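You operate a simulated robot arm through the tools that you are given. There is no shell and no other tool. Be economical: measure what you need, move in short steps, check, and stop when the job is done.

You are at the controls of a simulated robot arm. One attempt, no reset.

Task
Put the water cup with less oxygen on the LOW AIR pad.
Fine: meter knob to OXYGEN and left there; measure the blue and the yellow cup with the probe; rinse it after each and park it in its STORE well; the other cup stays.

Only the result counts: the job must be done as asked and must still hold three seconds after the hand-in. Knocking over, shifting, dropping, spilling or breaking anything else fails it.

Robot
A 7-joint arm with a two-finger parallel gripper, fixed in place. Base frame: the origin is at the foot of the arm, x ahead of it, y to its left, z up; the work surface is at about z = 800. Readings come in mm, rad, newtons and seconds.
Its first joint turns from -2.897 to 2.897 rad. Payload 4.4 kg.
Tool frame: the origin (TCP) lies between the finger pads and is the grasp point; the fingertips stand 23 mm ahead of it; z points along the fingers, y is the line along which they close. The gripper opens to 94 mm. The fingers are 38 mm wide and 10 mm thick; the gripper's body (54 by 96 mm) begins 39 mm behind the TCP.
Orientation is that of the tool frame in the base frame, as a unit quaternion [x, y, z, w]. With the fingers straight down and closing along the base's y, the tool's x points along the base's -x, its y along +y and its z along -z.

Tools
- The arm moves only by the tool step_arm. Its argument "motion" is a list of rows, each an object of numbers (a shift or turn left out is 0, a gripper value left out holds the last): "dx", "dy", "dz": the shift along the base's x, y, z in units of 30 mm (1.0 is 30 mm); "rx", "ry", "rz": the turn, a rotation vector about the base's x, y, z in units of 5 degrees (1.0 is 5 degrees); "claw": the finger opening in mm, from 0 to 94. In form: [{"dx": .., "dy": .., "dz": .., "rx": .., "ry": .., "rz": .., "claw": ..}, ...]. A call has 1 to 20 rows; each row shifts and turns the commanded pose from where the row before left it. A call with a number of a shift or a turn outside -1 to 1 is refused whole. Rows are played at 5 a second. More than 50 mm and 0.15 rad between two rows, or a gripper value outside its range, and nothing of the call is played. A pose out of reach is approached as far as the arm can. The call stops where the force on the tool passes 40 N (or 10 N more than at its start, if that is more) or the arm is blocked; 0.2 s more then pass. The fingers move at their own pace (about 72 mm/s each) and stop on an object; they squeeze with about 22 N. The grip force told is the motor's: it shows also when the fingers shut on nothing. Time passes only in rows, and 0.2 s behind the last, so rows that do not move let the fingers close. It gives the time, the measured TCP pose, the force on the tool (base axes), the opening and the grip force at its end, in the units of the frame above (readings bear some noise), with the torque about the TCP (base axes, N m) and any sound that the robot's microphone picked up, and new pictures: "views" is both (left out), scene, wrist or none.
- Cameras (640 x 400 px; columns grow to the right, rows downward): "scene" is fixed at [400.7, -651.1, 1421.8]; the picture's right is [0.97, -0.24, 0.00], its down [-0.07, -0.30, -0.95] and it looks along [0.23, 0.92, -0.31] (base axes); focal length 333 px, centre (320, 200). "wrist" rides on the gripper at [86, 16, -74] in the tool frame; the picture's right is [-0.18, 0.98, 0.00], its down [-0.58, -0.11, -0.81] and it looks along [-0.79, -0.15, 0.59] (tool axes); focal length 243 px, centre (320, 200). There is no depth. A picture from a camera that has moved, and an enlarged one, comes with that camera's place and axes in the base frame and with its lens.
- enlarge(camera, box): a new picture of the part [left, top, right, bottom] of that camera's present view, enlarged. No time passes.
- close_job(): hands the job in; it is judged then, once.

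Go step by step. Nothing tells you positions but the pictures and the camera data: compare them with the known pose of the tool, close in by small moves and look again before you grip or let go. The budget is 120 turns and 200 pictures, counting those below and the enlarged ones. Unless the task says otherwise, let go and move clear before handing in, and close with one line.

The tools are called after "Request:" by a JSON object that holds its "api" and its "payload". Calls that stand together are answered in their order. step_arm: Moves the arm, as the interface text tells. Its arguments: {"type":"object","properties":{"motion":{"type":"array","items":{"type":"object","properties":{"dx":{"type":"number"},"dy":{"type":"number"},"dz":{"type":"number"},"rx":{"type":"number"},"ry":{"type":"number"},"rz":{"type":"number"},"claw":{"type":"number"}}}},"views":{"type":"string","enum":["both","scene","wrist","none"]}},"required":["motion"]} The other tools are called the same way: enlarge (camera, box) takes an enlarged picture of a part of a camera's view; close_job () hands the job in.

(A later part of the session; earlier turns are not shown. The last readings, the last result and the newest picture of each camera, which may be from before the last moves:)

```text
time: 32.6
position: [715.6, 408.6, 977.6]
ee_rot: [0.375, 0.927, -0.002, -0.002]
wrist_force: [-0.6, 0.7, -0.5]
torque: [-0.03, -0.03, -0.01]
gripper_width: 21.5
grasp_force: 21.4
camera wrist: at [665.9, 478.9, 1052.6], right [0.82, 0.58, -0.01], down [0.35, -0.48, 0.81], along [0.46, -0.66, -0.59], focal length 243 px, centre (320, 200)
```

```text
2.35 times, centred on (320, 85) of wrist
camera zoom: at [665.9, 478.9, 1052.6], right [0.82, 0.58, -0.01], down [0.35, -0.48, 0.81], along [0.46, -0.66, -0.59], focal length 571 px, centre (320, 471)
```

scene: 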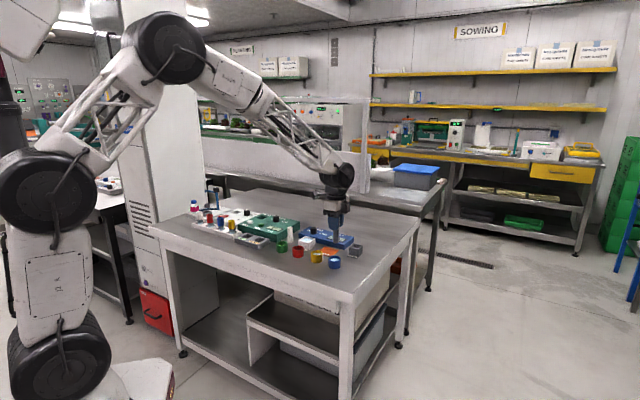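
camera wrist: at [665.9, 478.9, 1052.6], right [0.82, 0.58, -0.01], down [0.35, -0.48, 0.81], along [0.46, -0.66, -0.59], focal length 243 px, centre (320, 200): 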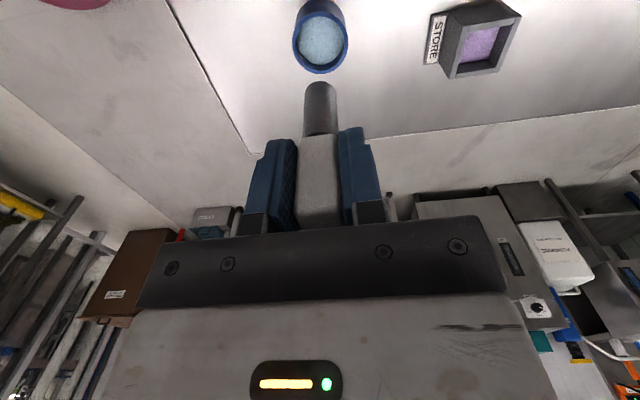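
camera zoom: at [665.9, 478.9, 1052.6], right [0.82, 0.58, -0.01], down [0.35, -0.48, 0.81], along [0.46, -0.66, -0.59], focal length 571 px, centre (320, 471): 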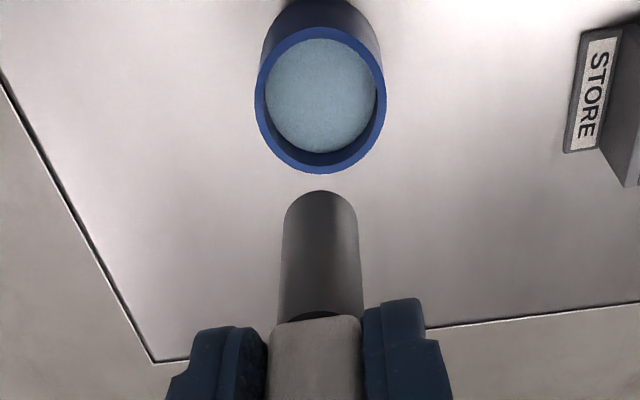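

The probe is almost over the blue cup; it needs about (-3, +3) mm. I'll lower the tip into the water, stopping short of the bottom.

Request:
{"api": "step_arm", "payload": {"motion": [{"dx": -0.1, "dy": 0.1, "dz": -0.4}, {"dz": -0.5}, {"dz": -0.5}, {"dz": -0.3}, {}]}}

Request:
{"api": "enlarge", "payload": {"camera": "scene", "box": [310, 210, 370, 275]}}

Request:
{"api": "enlarge", "payload": {"camera": "wrist", "box": [220, 0, 420, 170]}}

```text
time: 33.9
position: [714.0, 411.4, 928.3]
ee_rot: [0.374, 0.927, -0.002, -0.001]
wrist_force: [0.3, -0.1, 0.4]
torque: [-0.02, 0.02, 0.0]
gripper_width: 21.8
grasp_force: 21.5
camera wrist: at [664.2, 482.5, 1002.2], right [0.81, 0.58, -0.01], down [0.35, -0.48, 0.81], along [0.46, -0.66, -0.59], focal length 243 px, centre (320, 200)
```

scene: 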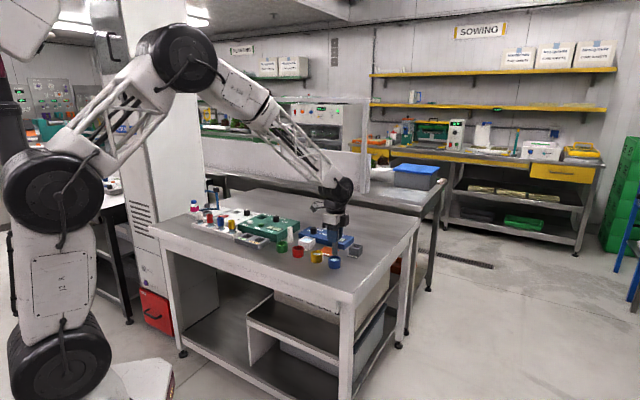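
wrist: 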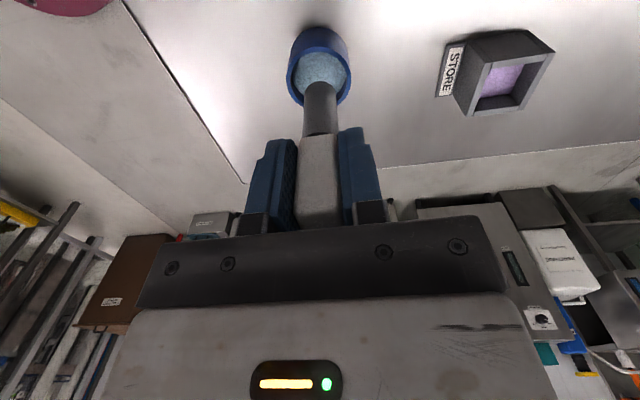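

```text
6.15 times, centred on (340, 242) of scene
camera zoom: at [400.7, -651.1, 1421.8], right [0.97, -0.24, 0.0], down [-0.07, -0.3, -0.95], along [0.23, 0.92, -0.31], focal length 2048 px, centre (197, -62)
```

zoom: 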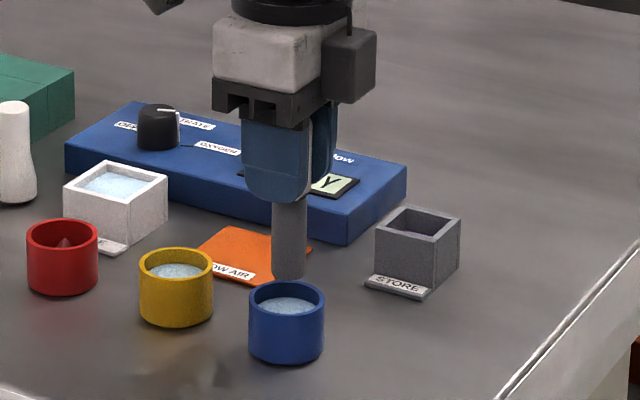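

```text
2.35 times, centred on (320, 85) of wrist
camera zoom: at [664.2, 482.5, 1002.2], right [0.81, 0.58, -0.01], down [0.35, -0.48, 0.81], along [0.46, -0.66, -0.59], focal length 571 px, centre (320, 471)
```

zoom: 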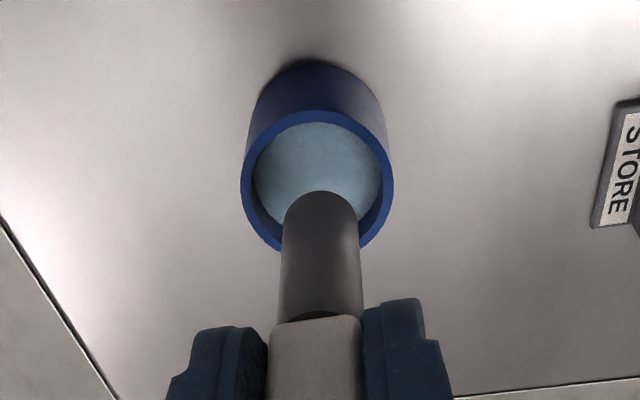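

The tip is right over the cup opening in both views. I'll lower it in slowly.

Request:
{"api": "step_arm", "payload": {"motion": [{"dz": -0.3}, {"dz": -0.3}, {"dz": -0.3}, {"dz": -0.25}, {}, {}, {}]}}

Request:
{"api": "enlarge", "payload": {"camera": "scene", "box": [310, 210, 370, 275]}}

Request:
{"api": "enlarge", "payload": {"camera": "wrist", "box": [220, 0, 420, 170]}}

```text
time: 35.5
position: [715.2, 412.3, 892.6]
ee_rot: [0.374, 0.927, -0.002, -0.002]
wrist_force: [0.9, 0.1, -0.7]
torque: [-0.01, -0.01, 0.04]
gripper_width: 21.5
grasp_force: 22.0
camera wrist: at [664.0, 482.7, 967.6], right [0.81, 0.58, -0.01], down [0.35, -0.48, 0.81], along [0.46, -0.66, -0.59], focal length 243 px, centre (320, 200)
```

scene: 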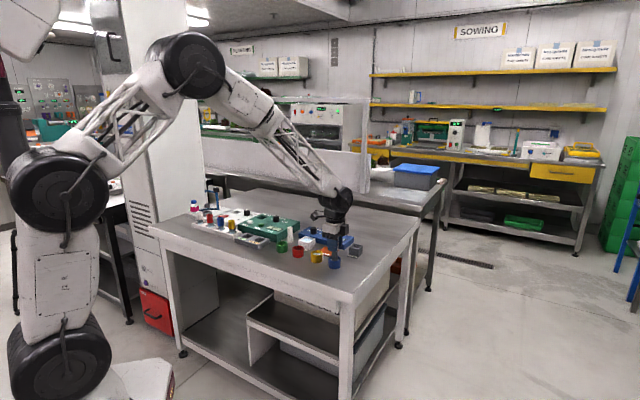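
wrist: 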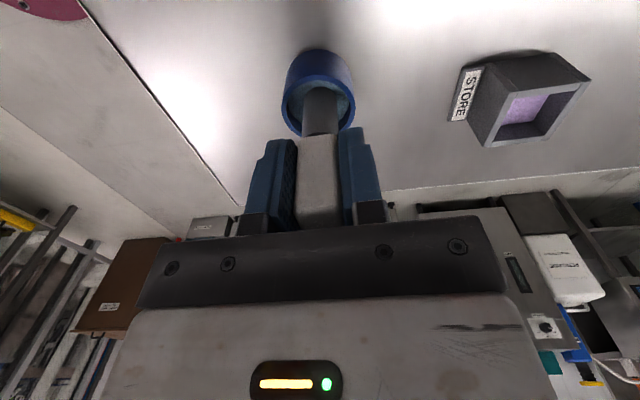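

```text
6.15 times, centred on (340, 242) of scene
camera zoom: at [400.7, -651.1, 1421.8], right [0.97, -0.24, 0.0], down [-0.07, -0.3, -0.95], along [0.23, 0.92, -0.31], focal length 2048 px, centre (197, -62)
```

zoom: 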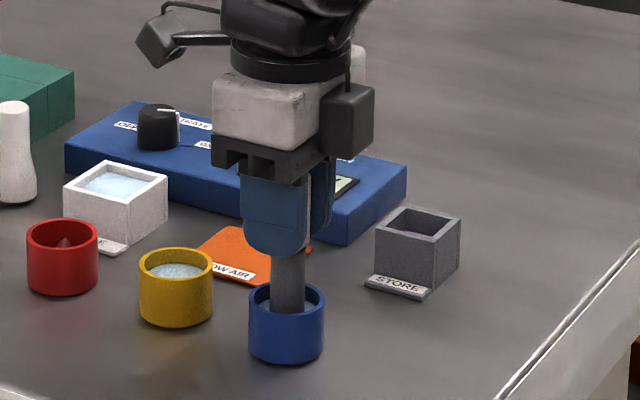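

```text
2.35 times, centred on (320, 85) of wrist
camera zoom: at [664.0, 482.7, 967.6], right [0.81, 0.58, -0.01], down [0.35, -0.48, 0.81], along [0.46, -0.66, -0.59], focal length 571 px, centre (320, 471)
```

zoom: 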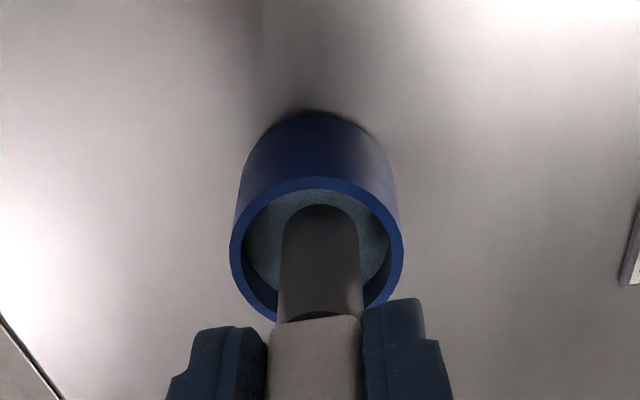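

The tip is in the water. The gripper hides the display from the scene camera, so I'll wait for the reading, lift out and see whether it is held.

Request:
{"api": "step_arm", "payload": {"motion": [{}, {}, {}, {}, {}, {}, {}, {}, {}, {}, {}, {}, {"dz": 0.4}, {"dz": 0.4}, {"dz": 0.4}, {"dz": 0.4}, {"dz": 0.4}], "views": "none"}}

Request:
{"api": "enlarge", "payload": {"camera": "scene", "box": [300, 210, 370, 275]}}

```text
time: 39.0
position: [714.1, 412.0, 953.1]
ee_rot: [0.375, 0.927, -0.002, -0.002]
wrist_force: [0.2, -0.2, -0.9]
torque: [-0.01, -0.02, 0.02]
gripper_width: 21.3
grasp_force: 21.8
```

```text
6.15 times, centred on (335, 242) of scene
camera zoom: at [400.7, -651.1, 1421.8], right [0.97, -0.24, 0.0], down [-0.07, -0.3, -0.95], along [0.23, 0.92, -0.31], focal length 2048 px, centre (228, -62)
```

zoom: 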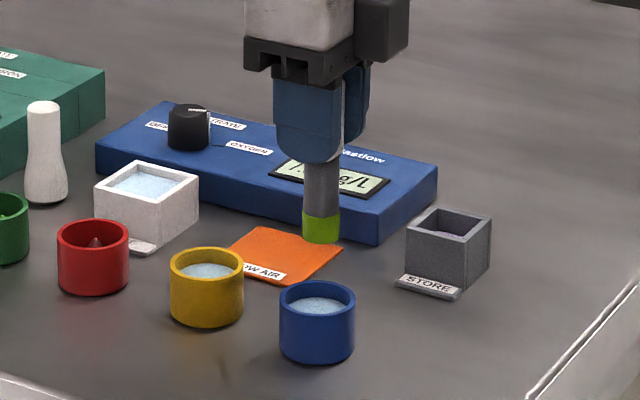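

The display holds a reading, partly hidden, and the tip shows coloured residue. I'll move towards the RINSE basin and read the display from there.

Request:
{"api": "step_arm", "payload": {"motion": [{"dz": 0.9}, {"dx": -0.32, "dy": 0.82}, {"dx": -0.32, "dy": 0.82}, {"dx": -0.32, "dy": 0.82}, {"dx": -0.32, "dy": 0.82}, {"dx": -0.32, "dy": 0.82}, {"dx": -0.32, "dy": 0.82}, {"dx": -0.32, "dy": 0.82}, {}], "views": "wrist"}}

Request:
{"api": "enlarge", "payload": {"camera": "scene", "box": [285, 205, 365, 265]}}

Request:
{"api": "enlarge", "payload": {"camera": "wrist", "box": [220, 0, 420, 170]}}

```text
time: 41.0
position: [645.7, 582.3, 980.1]
ee_rot: [0.375, 0.927, -0.002, -0.002]
wrist_force: [-0.1, -0.7, -1.2]
torque: [0.0, -0.02, 0.01]
gripper_width: 21.5
grasp_force: 22.1
camera wrist: at [595.8, 652.8, 1055.3], right [0.82, 0.58, -0.01], down [0.35, -0.48, 0.81], along [0.46, -0.66, -0.59], focal length 243 px, centre (320, 200)
```

wrist: 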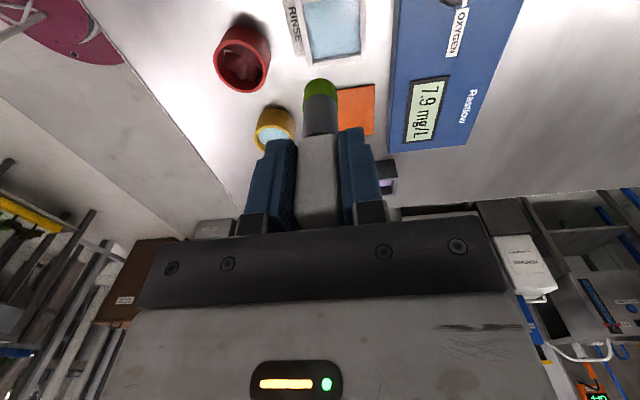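

```text
6.67 times, centred on (325, 235) of scene
camera zoom: at [400.7, -651.1, 1421.8], right [0.97, -0.24, 0.0], down [-0.07, -0.3, -0.95], along [0.23, 0.92, -0.31], focal length 2219 px, centre (287, -33)
```

zoom: 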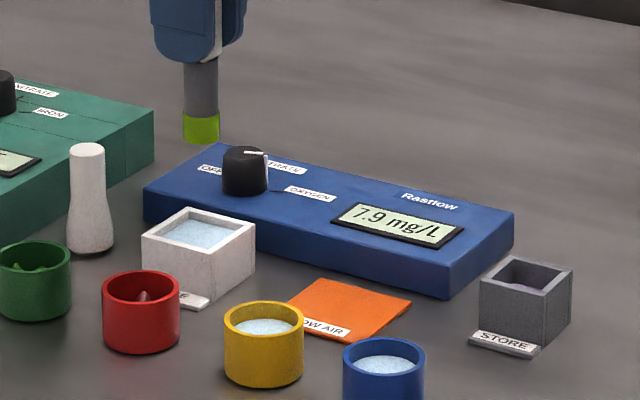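

```text
2.35 times, centred on (320, 85) of wrist
camera zoom: at [595.8, 652.8, 1055.3], right [0.82, 0.58, -0.01], down [0.35, -0.48, 0.81], along [0.46, -0.66, -0.59], focal length 571 px, centre (320, 471)
```

zoom: 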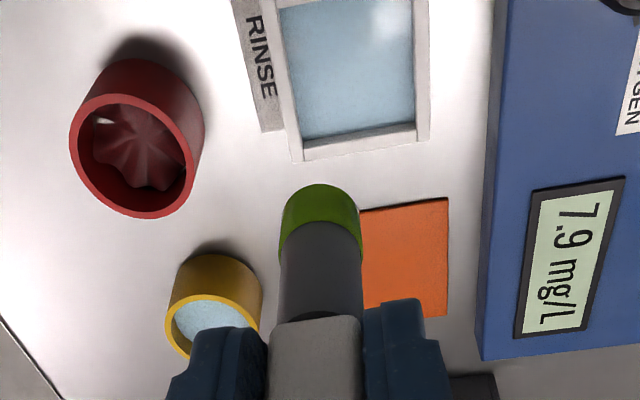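

Blue reads 7.9 mg/L. The RINSE basin is centred at about (643, 599), so I'll align over it and come down partway.

Request:
{"api": "step_arm", "payload": {"motion": [{"dx": -0.07, "dy": 0.58}, {"dz": -0.5}, {"dz": -0.6}, {"dz": -0.5}, {}], "views": "none"}}

Request:
{"api": "enlarge", "payload": {"camera": "scene", "box": [275, 205, 355, 265]}}

Request:
{"api": "enlarge", "payload": {"camera": "wrist", "box": [220, 0, 420, 170]}}

```text
time: 42.2
position: [645.0, 600.3, 931.8]
ee_rot: [0.374, 0.927, -0.002, -0.001]
wrist_force: [-1.1, -1.6, -0.8]
torque: [0.03, 0.04, -0.03]
gripper_width: 21.5
grasp_force: 22.1
```

```text
6.67 times, centred on (315, 235) of scene
camera zoom: at [400.7, -651.1, 1421.8], right [0.97, -0.24, 0.0], down [-0.07, -0.3, -0.95], along [0.23, 0.92, -0.31], focal length 2219 px, centre (353, -33)
```

zoom: 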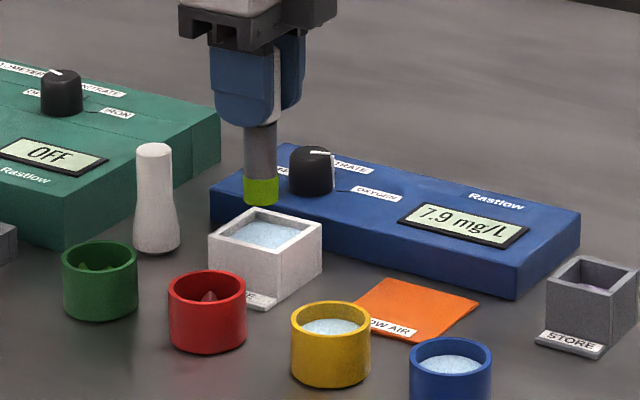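

```text
2.35 times, centred on (320, 85) of wrist
camera zoom: at [594.3, 670.4, 1007.1], right [0.81, 0.58, -0.01], down [0.35, -0.48, 0.81], along [0.46, -0.66, -0.59], focal length 571 px, centre (320, 471)
```

zoom: 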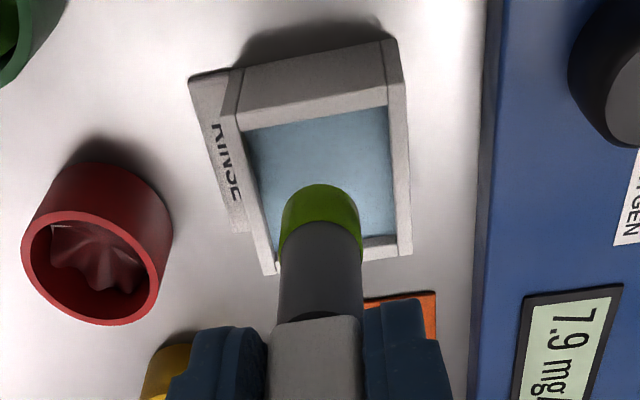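

The tip is over the basin opening. I'll dip slightly deeper than in the cup, wait, then lift and check that the tip is clean.

Request:
{"api": "step_arm", "payload": {"motion": [{"dz": -0.4}, {"dz": -0.4}, {"dz": -0.4}, {"dz": -0.25}, {}, {}, {}, {}, {}, {}, {}, {}, {"dz": 0.4}, {"dz": 0.4}, {"dz": 0.5}, {"dz": 0.6}, {"dz": 0.6}, {"dz": 0.5}], "views": "none"}}

Request:
{"api": "enlarge", "payload": {"camera": "scene", "box": [275, 205, 355, 265]}}

Request:
{"api": "enlarge", "payload": {"camera": "wrist", "box": [160, 0, 420, 170]}}

```text
time: 46.0
position: [644.0, 599.5, 976.6]
ee_rot: [0.375, 0.927, -0.002, -0.002]
wrist_force: [0.1, 0.8, -1.1]
torque: [-0.01, -0.02, 0.0]
gripper_width: 21.7
grasp_force: 22.0
```

```text
6.67 times, centred on (315, 235) of scene
camera zoom: at [400.7, -651.1, 1421.8], right [0.97, -0.24, 0.0], down [-0.07, -0.3, -0.95], along [0.23, 0.92, -0.31], focal length 2219 px, centre (353, -33)
```

zoom: 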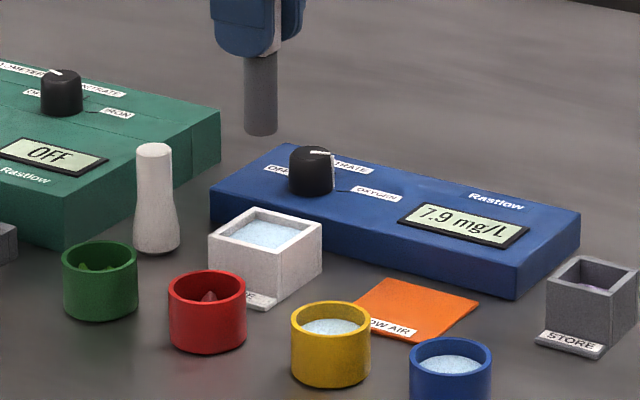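

```text
2.35 times, centred on (290, 85) of wrist
camera zoom: at [595.2, 670.9, 1052.4], right [0.81, 0.58, -0.01], down [0.35, -0.48, 0.81], along [0.46, -0.66, -0.59], focal length 571 px, centre (391, 471)
```

zoom: 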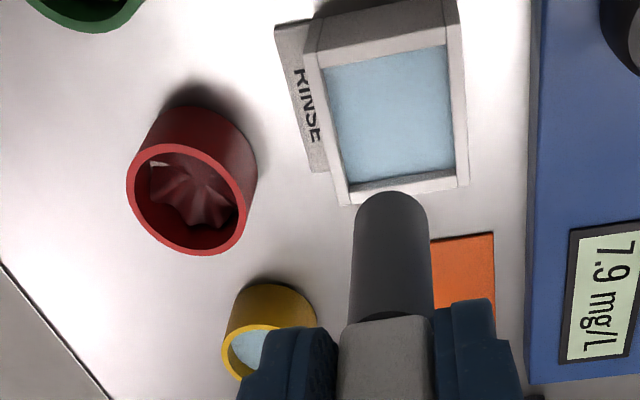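

The tip is clean. Next I'll move over the yellow cup, at about (658, 468), and check.

Request:
{"api": "step_arm", "payload": {"motion": [{"dx": 0.1, "dy": -0.87}, {"dx": 0.1, "dy": -0.87}, {"dx": 0.1, "dy": -0.87}, {"dx": 0.1, "dy": -0.87}, {"dx": 0.1, "dy": -0.87}, {}], "views": "none"}}

Request:
{"api": "enlarge", "payload": {"camera": "wrist", "box": [220, 0, 420, 170]}}

```text
time: 47.5
position: [660.0, 469.7, 976.3]
ee_rot: [0.375, 0.927, -0.002, -0.002]
wrist_force: [0.5, -0.2, -0.8]
torque: [-0.03, -0.02, 0.01]
gripper_width: 21.5
grasp_force: 22.8
```

```text
2.35 times, centred on (320, 85) of wrist
camera zoom: at [609.8, 540.3, 1051.4], right [0.81, 0.58, -0.01], down [0.35, -0.48, 0.81], along [0.46, -0.66, -0.59], focal length 571 px, centre (320, 471)
```

zoom: 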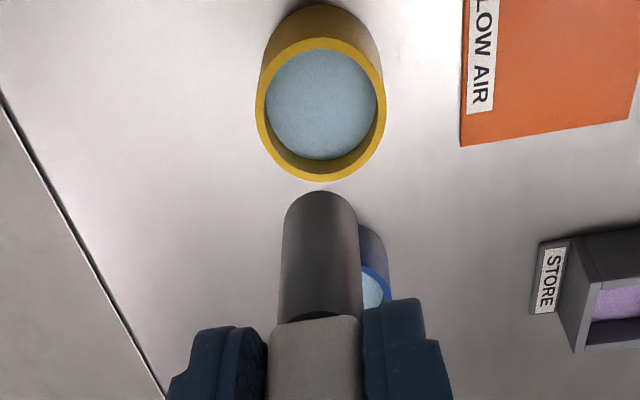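

The alignment is within about 1 mm. I'll come down to just above the rim and verify.

Request:
{"api": "step_arm", "payload": {"motion": [{"dx": -0.04, "dy": 0.03, "dz": -0.5}, {"dz": -0.6}, {"dz": -0.5}, {}], "views": "none"}}

Request:
{"api": "enlarge", "payload": {"camera": "wrist", "box": [220, 0, 420, 170]}}

Request:
{"api": "enlarge", "payload": {"camera": "scene", "box": [285, 205, 365, 270]}}

```text
time: 48.5
position: [656.9, 470.5, 929.7]
ee_rot: [0.375, 0.927, -0.003, -0.002]
wrist_force: [0.1, -0.5, -1.0]
torque: [-0.02, 0.0, -0.02]
gripper_width: 21.4
grasp_force: 21.9
```

```text
2.35 times, centred on (320, 85) of wrist
camera zoom: at [607.6, 541.8, 1003.4], right [0.81, 0.58, -0.01], down [0.35, -0.48, 0.81], along [0.46, -0.66, -0.59], focal length 571 px, centre (320, 471)
```

zoom: 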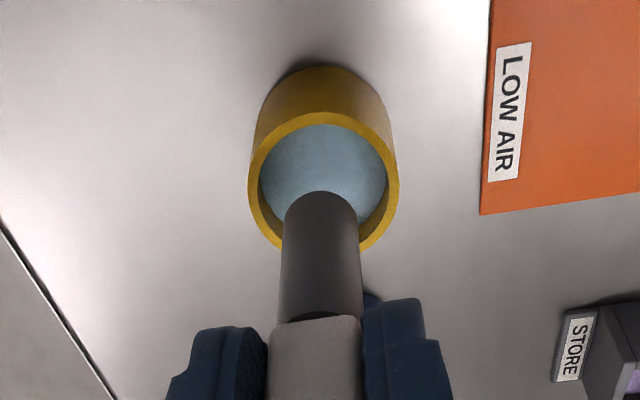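

```text
6.15 times, centred on (325, 238) of scene
camera zoom: at [400.7, -651.1, 1421.8], right [0.97, -0.24, 0.0], down [-0.07, -0.3, -0.95], along [0.23, 0.92, -0.31], focal length 2048 px, centre (289, -31)
```

zoom: 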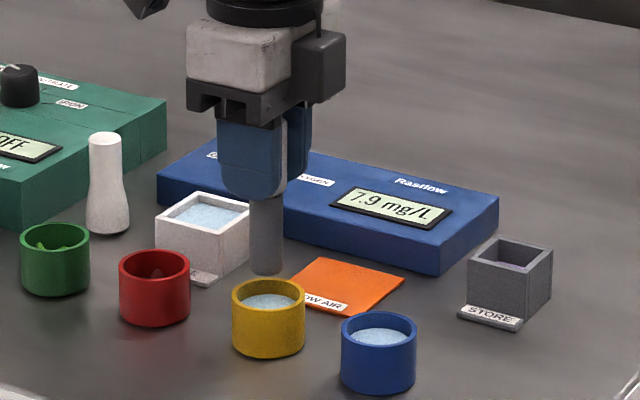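

Good alignment. I'll dip, wait 3 s and look at the display.

Request:
{"api": "step_arm", "payload": {"motion": [{"dx": 0.02, "dy": 0.02, "dz": -0.3}, {"dz": -0.3}, {"dz": -0.3}, {"dz": -0.3}, {}, {}, {}, {}, {}, {}, {}, {}, {}, {}, {}, {}, {}, {}], "views": "none"}}

Request:
{"api": "enlarge", "payload": {"camera": "scene", "box": [285, 205, 365, 270]}}

```text
time: 52.2
position: [658.9, 471.6, 893.6]
ee_rot: [0.375, 0.927, -0.001, -0.001]
wrist_force: [-0.2, -0.4, -0.4]
torque: [0.0, 0.0, 0.03]
gripper_width: 21.4
grasp_force: 21.8
```

```text
6.15 times, centred on (325, 238) of scene
camera zoom: at [400.7, -651.1, 1421.8], right [0.97, -0.24, 0.0], down [-0.07, -0.3, -0.95], along [0.23, 0.92, -0.31], focal length 2048 px, centre (289, -31)
```

zoom: 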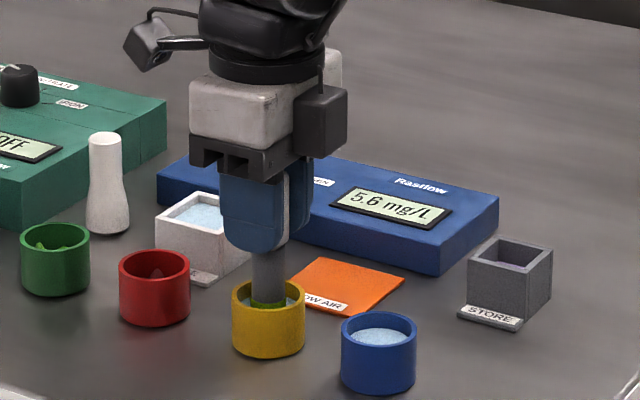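

Yellow reads 5.6 mg/L against blue's 7.9, so yellow has less oxygen. I'll lift out and go back over the RINSE basin.

Request:
{"api": "step_arm", "payload": {"motion": [{"dz": 0.4}, {"dz": 0.4}, {"dz": 0.5}, {"dz": 0.7}, {"dz": 0.8}, {"dx": -0.1, "dy": 0.85}, {"dx": -0.1, "dy": 0.85}, {"dx": -0.1, "dy": 0.85}, {"dx": -0.1, "dy": 0.86}, {"dx": -0.06, "dy": 0.86}, {"dz": -0.5}, {"dz": -0.6}, {"dz": -0.5}, {}], "views": "none"}}

Request:
{"api": "enlarge", "payload": {"camera": "wrist", "box": [220, 0, 420, 170]}}

Request:
{"api": "enlarge", "payload": {"camera": "scene", "box": [275, 205, 355, 265]}}

```text
time: 55.2
position: [646.0, 600.1, 930.4]
ee_rot: [0.375, 0.927, -0.002, -0.001]
wrist_force: [0.1, 0.3, -0.3]
torque: [-0.01, -0.04, 0.03]
gripper_width: 21.9
grasp_force: 22.2
```

```text
2.35 times, centred on (320, 85) of wrist
camera zoom: at [595.8, 670.9, 1005.2], right [0.81, 0.58, -0.01], down [0.35, -0.48, 0.81], along [0.46, -0.66, -0.59], focal length 571 px, centre (320, 471)
```

zoom: 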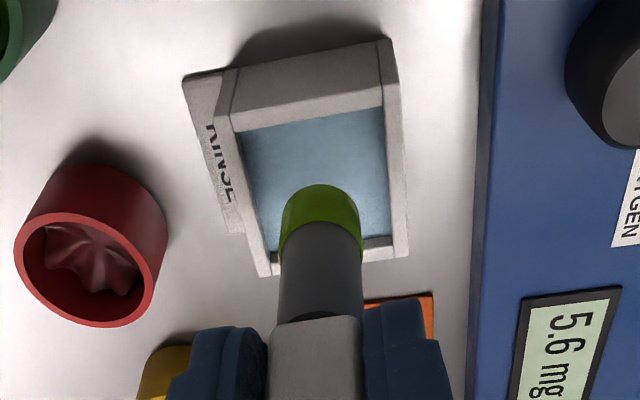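

```text
6.67 times, centred on (315, 235) of scene
camera zoom: at [400.7, -651.1, 1421.8], right [0.97, -0.24, 0.0], down [-0.07, -0.3, -0.95], along [0.23, 0.92, -0.31], focal length 2219 px, centre (353, -33)
```

zoom: 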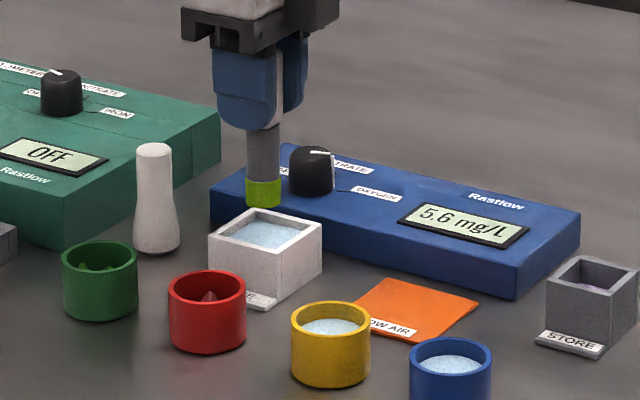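

5.6 mg/L for yellow is confirmed in both views, and the pose matches the earlier rinse. I'll rinse again.

Request:
{"api": "step_arm", "payload": {"motion": [{"dx": -0.03, "dz": -0.4}, {"dz": -0.4}, {"dz": -0.4}, {"dz": -0.25}, {}, {}, {}, {}, {}, {}, {}, {}, {}, {"dz": 0.4}, {"dz": 0.4}, {"dz": 0.5}, {"dz": 0.7}, {"dz": 0.9}], "views": "none"}}

Request:
{"api": "enlarge", "payload": {"camera": "scene", "box": [275, 205, 355, 265]}}

```text
time: 59.0
position: [646.5, 600.0, 973.9]
ee_rot: [0.375, 0.927, -0.003, -0.002]
wrist_force: [-0.5, 0.0, -0.1]
torque: [-0.01, -0.01, 0.01]
gripper_width: 21.5
grasp_force: 22.3
```

```text
6.67 times, centred on (315, 235) of scene
camera zoom: at [400.7, -651.1, 1421.8], right [0.97, -0.24, 0.0], down [-0.07, -0.3, -0.95], along [0.23, 0.92, -0.31], focal length 2219 px, centre (353, -33)
```

zoom: 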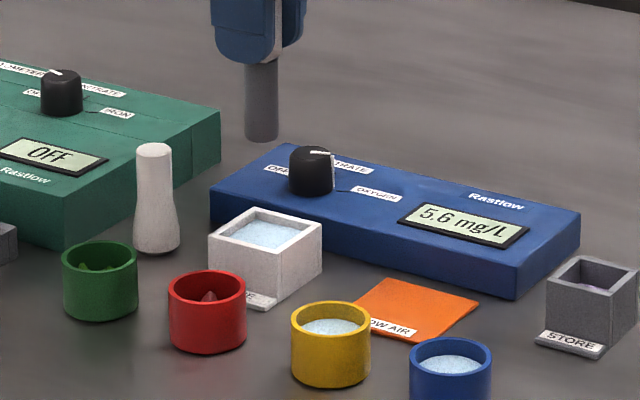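

The tip is clean. I'll return the probe to above the STORE well.

Request:
{"api": "step_arm", "payload": {"motion": [{"dx": 0.733, "dy": -0.487}, {"dx": 0.733, "dy": -0.487}, {"dx": 0.733, "dy": -0.487}, {"dx": 0.733, "dy": -0.487}, {"dx": 0.733, "dy": -0.487}, {"dx": 0.733, "dy": -0.487}, {"dx": 0.733, "dy": -0.487}, {"dx": 0.733, "dy": -0.487}, {}, {}], "views": "none"}}

Request:
{"api": "enlarge", "payload": {"camera": "wrist", "box": [220, 0, 420, 170]}}

```text
time: 61.2
position: [821.1, 481.5, 972.6]
ee_rot: [0.374, 0.927, -0.002, -0.002]
wrist_force: [0.6, 0.0, -0.2]
torque: [0.0, 0.0, -0.02]
gripper_width: 21.6
grasp_force: 21.9
```

```text
2.35 times, centred on (320, 85) of wrist
camera zoom: at [771.5, 552.8, 1047.6], right [0.81, 0.58, -0.01], down [0.35, -0.48, 0.81], along [0.46, -0.66, -0.59], focal length 571 px, centre (320, 471)
```

zoom: 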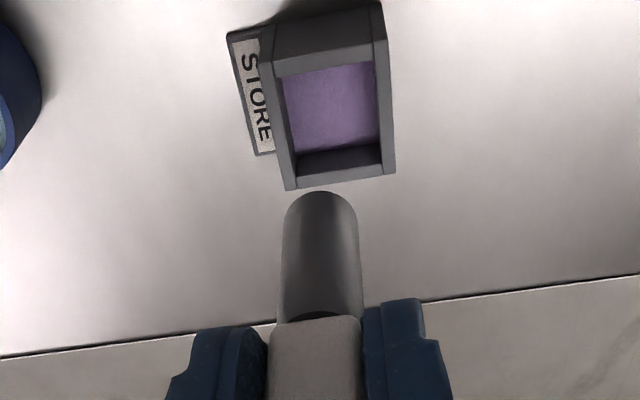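

I'm nearly over the well; it needs about (+1, +1.7) mm. I'll come partway down and check.

Request:
{"api": "step_arm", "payload": {"motion": [{"dx": 0.04, "dy": 0.06, "dz": -0.5}, {"dz": -0.5}, {"dz": -0.5}, {}, {}], "views": "none"}}

Request:
{"api": "enlarge", "payload": {"camera": "wrist", "box": [220, 0, 420, 170]}}

Request:
{"api": "enlarge", "payload": {"camera": "scene", "box": [330, 210, 390, 262]}}

```text
time: 62.5
position: [822.7, 482.7, 929.6]
ee_rot: [0.375, 0.927, -0.001, -0.002]
wrist_force: [-0.1, 0.8, -0.8]
torque: [-0.01, 0.02, 0.0]
gripper_width: 21.5
grasp_force: 22.2
```

```text
2.35 times, centred on (320, 85) of wrist
camera zoom: at [772.5, 554.6, 1003.8], right [0.81, 0.58, -0.01], down [0.35, -0.48, 0.81], along [0.46, -0.66, -0.59], focal length 571 px, centre (320, 471)
```

zoom: 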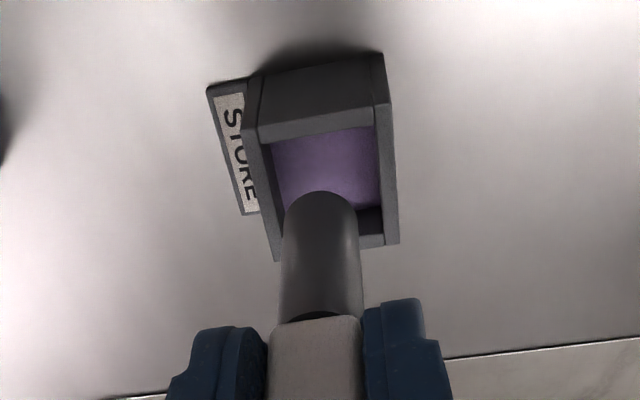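

```text
7.69 times, centred on (360, 236) of scene
camera zoom: at [400.7, -651.1, 1421.8], right [0.97, -0.24, 0.0], down [-0.07, -0.3, -0.95], along [0.23, 0.92, -0.31], focal length 2560 px, centre (12, -77)
```

zoom: 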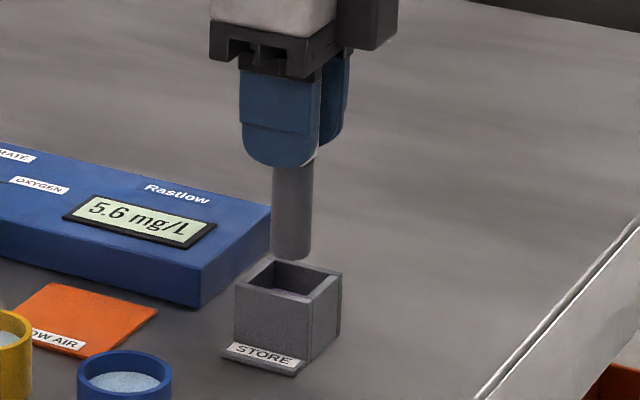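

Aligned in both views. I'll lower it into the well slowly.

Request:
{"api": "step_arm", "payload": {"motion": [{"dx": 0.02, "dy": 0.02, "dz": -0.3}, {"dz": -0.35}, {"dz": -0.35}, {"dz": -0.35}, {"dz": -0.2}, {}, {}], "views": "wrist"}}

Request:
{"api": "enlarge", "payload": {"camera": "scene", "box": [330, 210, 390, 262]}}

```text
time: 64.0
position: [821.8, 485.0, 882.8]
ee_rot: [0.375, 0.927, -0.002, -0.002]
wrist_force: [-0.5, -0.2, -0.4]
torque: [0.0, -0.01, -0.03]
gripper_width: 21.6
grasp_force: 22.2
camera wrist: at [772.3, 556.1, 957.5], right [0.81, 0.58, -0.01], down [0.35, -0.48, 0.81], along [0.46, -0.66, -0.59], focal length 243 px, centre (320, 200)
```

wrist: 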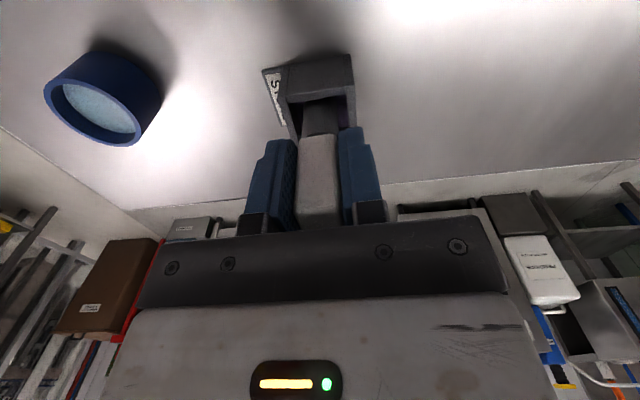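

```text
7.69 times, centred on (360, 236) of scene
camera zoom: at [400.7, -651.1, 1421.8], right [0.97, -0.24, 0.0], down [-0.07, -0.3, -0.95], along [0.23, 0.92, -0.31], focal length 2560 px, centre (12, -77)
```

zoom: 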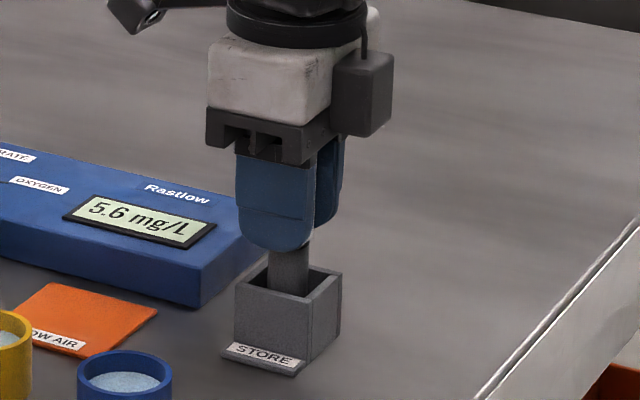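

It is at nearly the same pose as when I picked it up. I'll ease down until there is light contact.

Request:
{"api": "step_arm", "payload": {"motion": [{"dz": -0.04}, {}], "views": "none"}}

```text
time: 64.7
position: [822.6, 485.9, 882.4]
ee_rot: [0.374, 0.927, -0.003, -0.001]
wrist_force: [0.3, -0.1, 3.3]
torque: [-0.02, -0.04, -0.02]
gripper_width: 21.6
grasp_force: 21.8
```

Light contact at 3.3 N, so the probe is standing on the well floor. I'll release slowly and rise.

Request:
{"api": "step_arm", "payload": {"motion": [{"claw": 24}, {"claw": 32}, {"claw": 50}, {"claw": 60}, {"dz": 0.5}, {"dz": 0.8}, {"dz": 0.9}, {"dz": 0.9}, {}]}}

Request:
{"api": "enlarge", "payload": {"camera": "scene", "box": [300, 205, 390, 270]}}

```text
time: 66.7
position: [823.2, 483.4, 974.1]
ee_rot: [0.375, 0.927, -0.002, -0.002]
wrist_force: [0.1, -0.1, -0.5]
torque: [-0.01, -0.01, 0.01]
gripper_width: 60.0
grasp_force: 0.0
camera wrist: at [771.9, 555.1, 1049.2], right [0.81, 0.58, -0.01], down [0.35, -0.48, 0.81], along [0.46, -0.66, -0.59], focal length 243 px, centre (320, 200)
```

scene: 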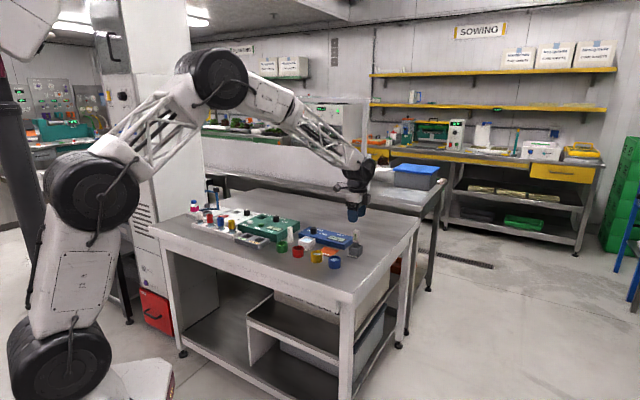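
wrist: 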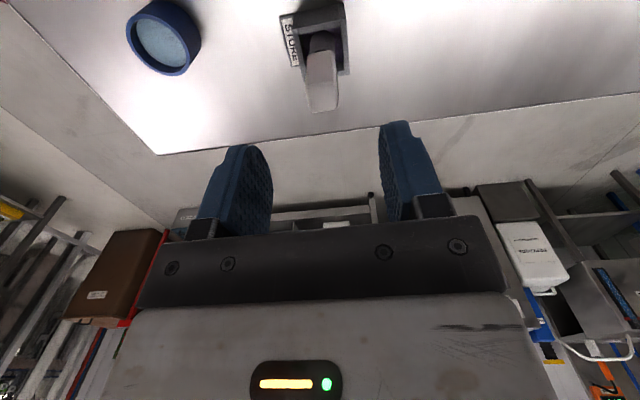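

```text
6.15 times, centred on (345, 238) of scene
camera zoom: at [400.7, -651.1, 1421.8], right [0.97, -0.24, 0.0], down [-0.07, -0.3, -0.95], along [0.23, 0.92, -0.31], focal length 2048 px, centre (166, -31)
```

zoom: 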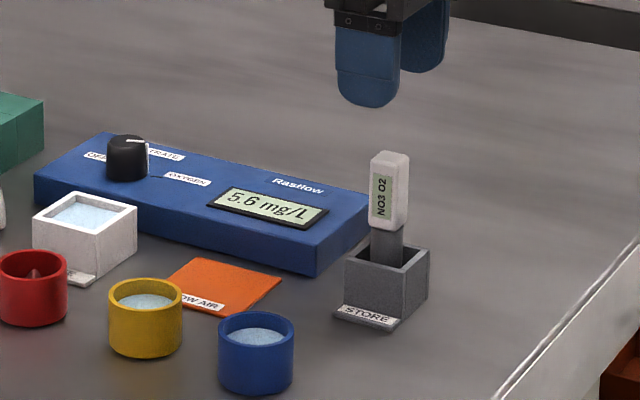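

The probe is parked. Next I'll take the yellow cup at about (658, 471). The tool's closing axis is already perpendicular to the row of cups, so I'll move over it with a 70 mm opening.

Request:
{"api": "step_arm", "payload": {"motion": [{"dx": -0.9, "dy": -0.07, "claw": 70}, {"dx": -0.92, "dy": -0.07}, {"dx": -0.92, "dy": -0.07}, {"dx": -0.92, "dy": -0.07}, {"dx": -0.92, "dy": -0.07}, {"dx": -0.92, "dy": -0.06}, {"dz": -0.8}, {"dz": -0.8}, {"dz": -0.8}, {}, {}]}}

Request:
{"api": "enlarge", "payload": {"camera": "scene", "box": [285, 205, 365, 270]}}

```text
time: 69.0
position: [656.8, 473.8, 901.9]
ee_rot: [0.374, 0.927, -0.002, -0.001]
wrist_force: [0.2, -0.9, 1.6]
torque: [0.0, 0.0, 0.0]
gripper_width: 69.8
grasp_force: 0.1
camera wrist: at [607.5, 545.0, 977.4], right [0.81, 0.58, -0.01], down [0.35, -0.48, 0.81], along [0.46, -0.66, -0.59], focal length 243 px, centre (320, 200)
```

scene: 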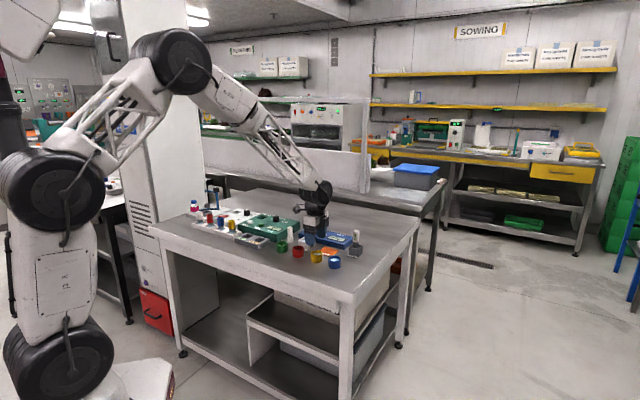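
wrist: 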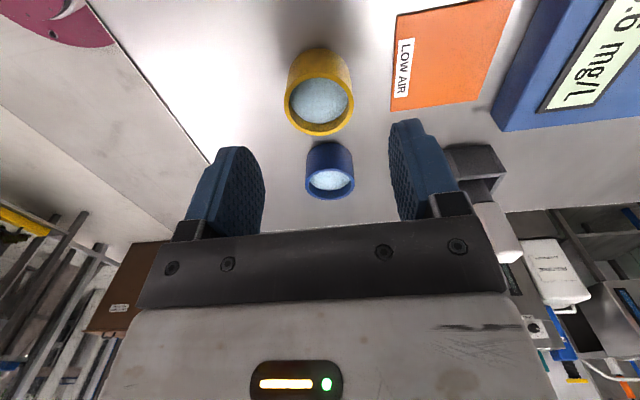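

```text
6.15 times, centred on (325, 238) of scene
camera zoom: at [400.7, -651.1, 1421.8], right [0.97, -0.24, 0.0], down [-0.07, -0.3, -0.95], along [0.23, 0.92, -0.31], focal length 2048 px, centre (289, -31)
```

zoom: 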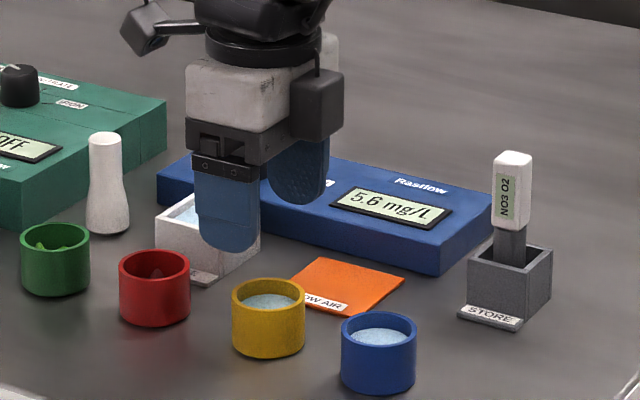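

The cup is centred between the fingers. I'll descend to z 837 and check before gripping.

Request:
{"api": "step_arm", "payload": {"motion": [{"dz": -0.6}, {"dz": -0.6}, {"dz": -0.6}, {"dz": -0.35}, {}], "views": "wrist"}}

Request:
{"api": "enlarge", "payload": {"camera": "scene", "box": [285, 205, 365, 270]}}

```text
time: 70.2
position: [656.7, 475.1, 835.5]
ee_rot: [0.374, 0.928, -0.002, -0.002]
wrist_force: [-0.5, 0.2, 0.2]
torque: [0.01, 0.02, -0.02]
gripper_width: 70.1
grasp_force: 0.0
camera wrist: at [607.0, 544.3, 911.7], right [0.81, 0.58, -0.01], down [0.35, -0.48, 0.81], along [0.46, -0.66, -0.59], focal length 243 px, centre (320, 200)
```

wrist: 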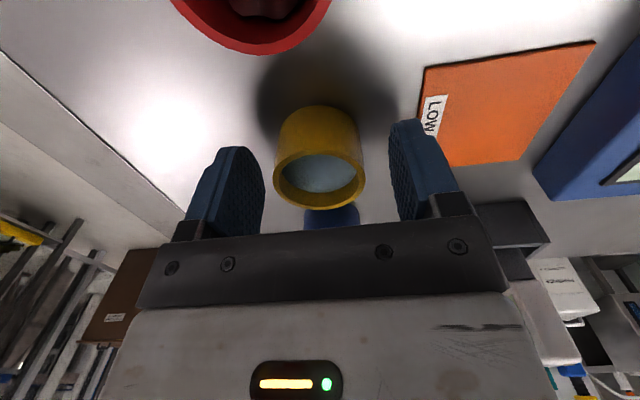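

```text
6.15 times, centred on (325, 238) of scene
camera zoom: at [400.7, -651.1, 1421.8], right [0.97, -0.24, 0.0], down [-0.07, -0.3, -0.95], along [0.23, 0.92, -0.31], focal length 2048 px, centre (289, -31)
```

zoom: 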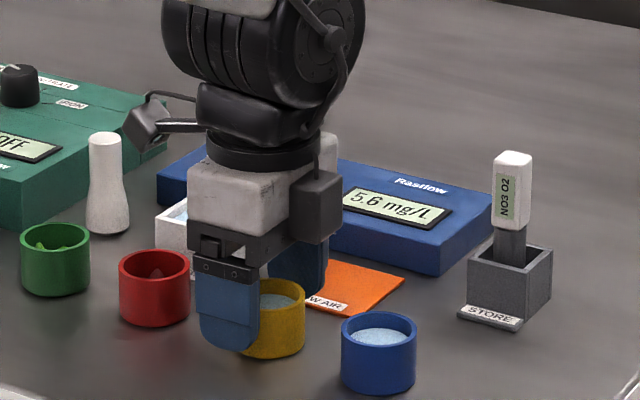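

The cup is centred between the fingers, so I'll close gently.

Request:
{"api": "step_arm", "payload": {"motion": [{"claw": 60}, {"claw": 54}, {"claw": 50}, {"claw": 47}, {"claw": 44}, {"claw": 40}, {"claw": 34}, {}, {}], "views": "wrist"}}

```text
time: 72.2
position: [657.4, 473.8, 837.6]
ee_rot: [0.375, 0.927, -0.002, -0.002]
wrist_force: [0.4, 0.0, -0.1]
torque: [0.02, -0.02, 0.01]
gripper_width: 45.3
grasp_force: 22.2
camera wrist: at [607.0, 544.3, 911.9], right [0.81, 0.58, -0.01], down [0.35, -0.48, 0.81], along [0.46, -0.66, -0.59], focal length 243 px, centre (320, 200)
```

wrist: 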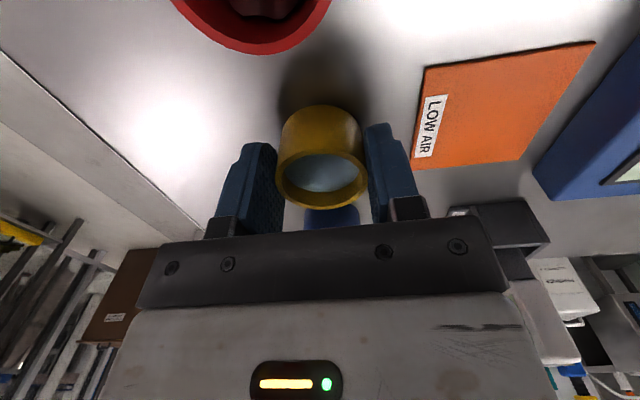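

The cup is held at a width of 45.3 mm. The pad's four corners give a centre of about (721, 528). I'll lift gently and carry it level.

Request:
{"api": "step_arm", "payload": {"motion": [{"dz": 0.1}, {"dz": 0.2}, {"dz": 0.3}, {"dz": 0.3}, {"dz": 0.2}, {"dz": 0.1}, {}], "views": "none"}}

Request:
{"api": "step_arm", "payload": {"motion": [{"dx": 0.05, "dy": 0.04}, {"dx": 0.1, "dy": 0.09}, {"dx": 0.17, "dy": 0.15}, {"dx": 0.22, "dy": 0.19}, {"dx": 0.25, "dy": 0.22}, {"dx": 0.27, "dy": 0.23}, {"dx": 0.27, "dy": 0.23}, {"dx": 0.25, "dy": 0.22}, {"dx": 0.22, "dy": 0.19}, {"dx": 0.17, "dy": 0.15}, {"dx": 0.1, "dy": 0.07}, {"dx": 0.05, "dy": 0.03}, {}, {}]}}

Request:
{"api": "enlarge", "payload": {"camera": "scene", "box": [290, 210, 380, 275]}}

```text
time: 73.8
position: [658.4, 472.5, 873.3]
ee_rot: [0.375, 0.927, -0.002, -0.001]
wrist_force: [-0.1, 0.5, 0.1]
torque: [-0.02, -0.02, 0.03]
gripper_width: 34.1
grasp_force: 0.0
```

```text
time: 76.8
position: [722.9, 527.1, 873.6]
ee_rot: [0.375, 0.927, -0.001, -0.002]
wrist_force: [0.6, -0.5, 0.2]
torque: [0.0, -0.01, -0.01]
gripper_width: 33.8
grasp_force: 0.0
camera wrist: at [671.4, 598.1, 948.3], right [0.82, 0.58, -0.01], down [0.35, -0.48, 0.81], along [0.46, -0.66, -0.59], focal length 243 px, centre (320, 200)
```

scene: 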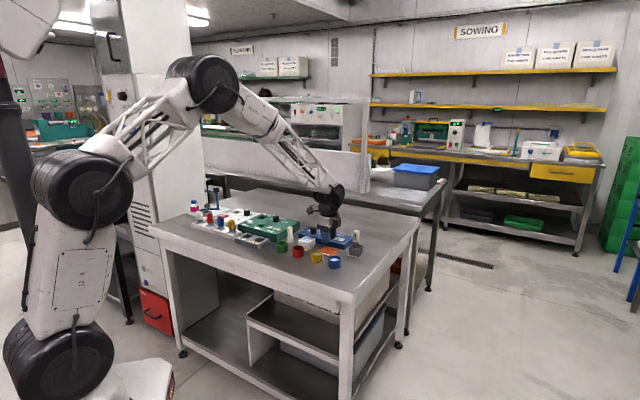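
wrist: 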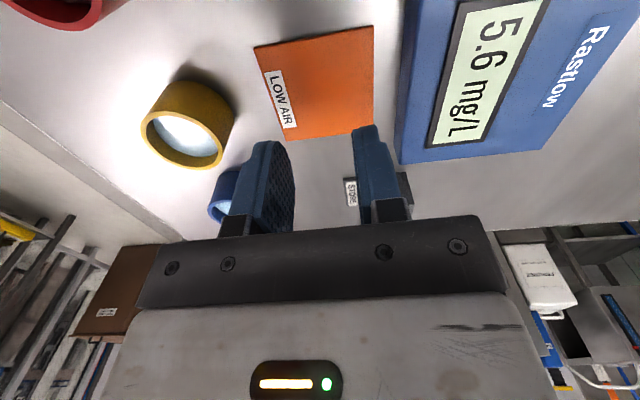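

```text
6.15 times, centred on (335, 242) of scene
camera zoom: at [400.7, -651.1, 1421.8], right [0.97, -0.24, 0.0], down [-0.07, -0.3, -0.95], along [0.23, 0.92, -0.31], focal length 2048 px, centre (228, -62)
```

zoom: 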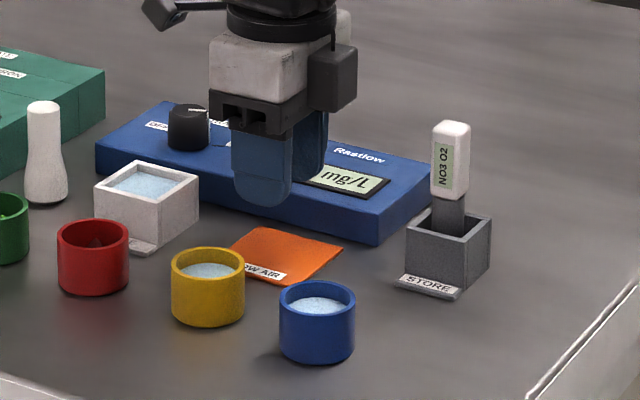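

The cup slipped out of the grip on lifting. It is still upright in its original place, unshifted and full. I probably held it too close to the rim, so I'll go back and grip lower, at TCP z ≈ 827.

Request:
{"api": "step_arm", "payload": {"motion": [{"dz": 0.5, "claw": 72}, {"dz": 0.5}, {"dx": -0.53, "dy": -0.45}, {"dx": -0.53, "dy": -0.45}, {"dx": -0.53, "dy": -0.45}, {"dx": -0.53, "dy": -0.45}, {}, {}], "views": "wrist"}}

Request:
{"api": "enlarge", "payload": {"camera": "wrist", "box": [220, 30, 420, 170]}}

```text
time: 78.7
position: [657.4, 473.5, 900.9]
ee_rot: [0.374, 0.927, -0.002, -0.003]
wrist_force: [0.1, -0.1, 0.2]
torque: [0.02, -0.02, 0.0]
gripper_width: 71.9
grasp_force: 0.2
camera wrist: at [606.9, 544.3, 976.9], right [0.81, 0.58, -0.01], down [0.35, -0.48, 0.81], along [0.46, -0.66, -0.59], focal length 243 px, centre (320, 200)
```

wrist: 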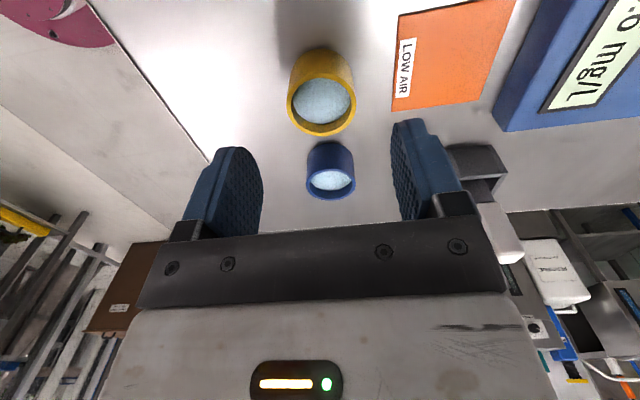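

```text
2.86 times, centred on (320, 100) of wrist
camera zoom: at [606.9, 544.3, 976.9], right [0.81, 0.58, -0.01], down [0.35, -0.48, 0.81], along [0.46, -0.66, -0.59], focal length 693 px, centre (320, 486)
```

zoom: 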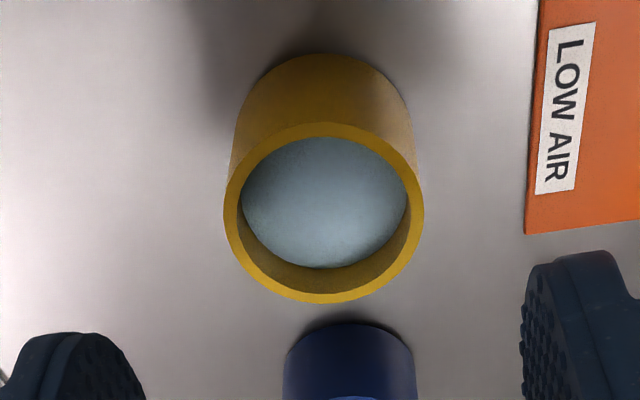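

The cup is still centred under the tool at (657, 473). I'll descend lower this time, to z ≈ 827.

Request:
{"api": "step_arm", "payload": {"motion": [{"dz": -0.6}, {"dz": -0.6}, {"dz": -0.6}, {"dz": -0.4}, {"dz": -0.2}, {}, {}], "views": "none"}}

Request:
{"api": "step_arm", "payload": {"motion": [{"claw": 60}, {"claw": 54}, {"claw": 50}, {"claw": 47}, {"claw": 44}, {"claw": 36}, {"claw": 20}, {"claw": 5}, {}, {}], "views": "wrist"}}

Request:
{"api": "enlarge", "payload": {"camera": "scene", "box": [290, 210, 370, 275]}}

```text
time: 80.2
position: [657.9, 472.3, 831.9]
ee_rot: [0.375, 0.927, -0.003, -0.002]
wrist_force: [-0.7, -0.1, -0.1]
torque: [0.04, 0.0, 0.0]
gripper_width: 72.1
grasp_force: 0.2
```

```text
time: 82.5
position: [658.5, 473.4, 832.2]
ee_rot: [0.375, 0.927, -0.002, -0.001]
wrist_force: [0.8, 0.3, 2.2]
torque: [0.07, 0.0, -0.05]
gripper_width: 45.2
grasp_force: 22.1
camera wrist: at [607.5, 544.6, 906.5], right [0.81, 0.58, -0.01], down [0.35, -0.48, 0.81], along [0.46, -0.66, -0.59], focal length 243 px, centre (320, 200)
```

wrist: 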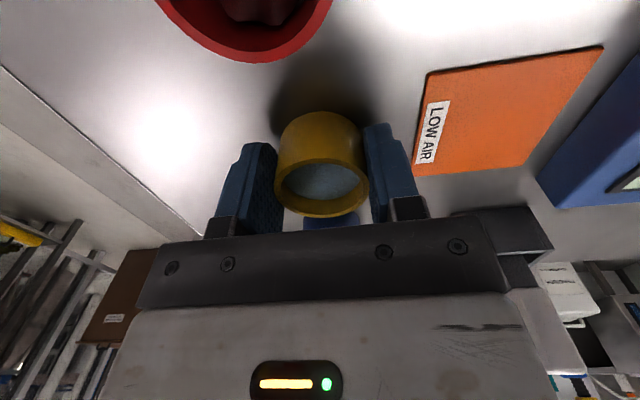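

```text
6.15 times, centred on (330, 242) of scene
camera zoom: at [400.7, -651.1, 1421.8], right [0.97, -0.24, 0.0], down [-0.07, -0.3, -0.95], along [0.23, 0.92, -0.31], focal length 2048 px, centre (258, -62)
```

zoom: 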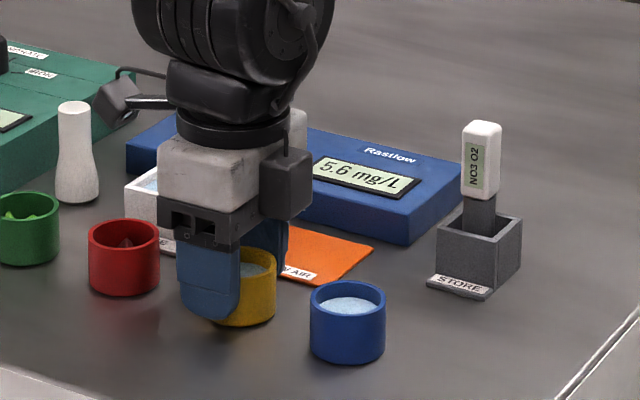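

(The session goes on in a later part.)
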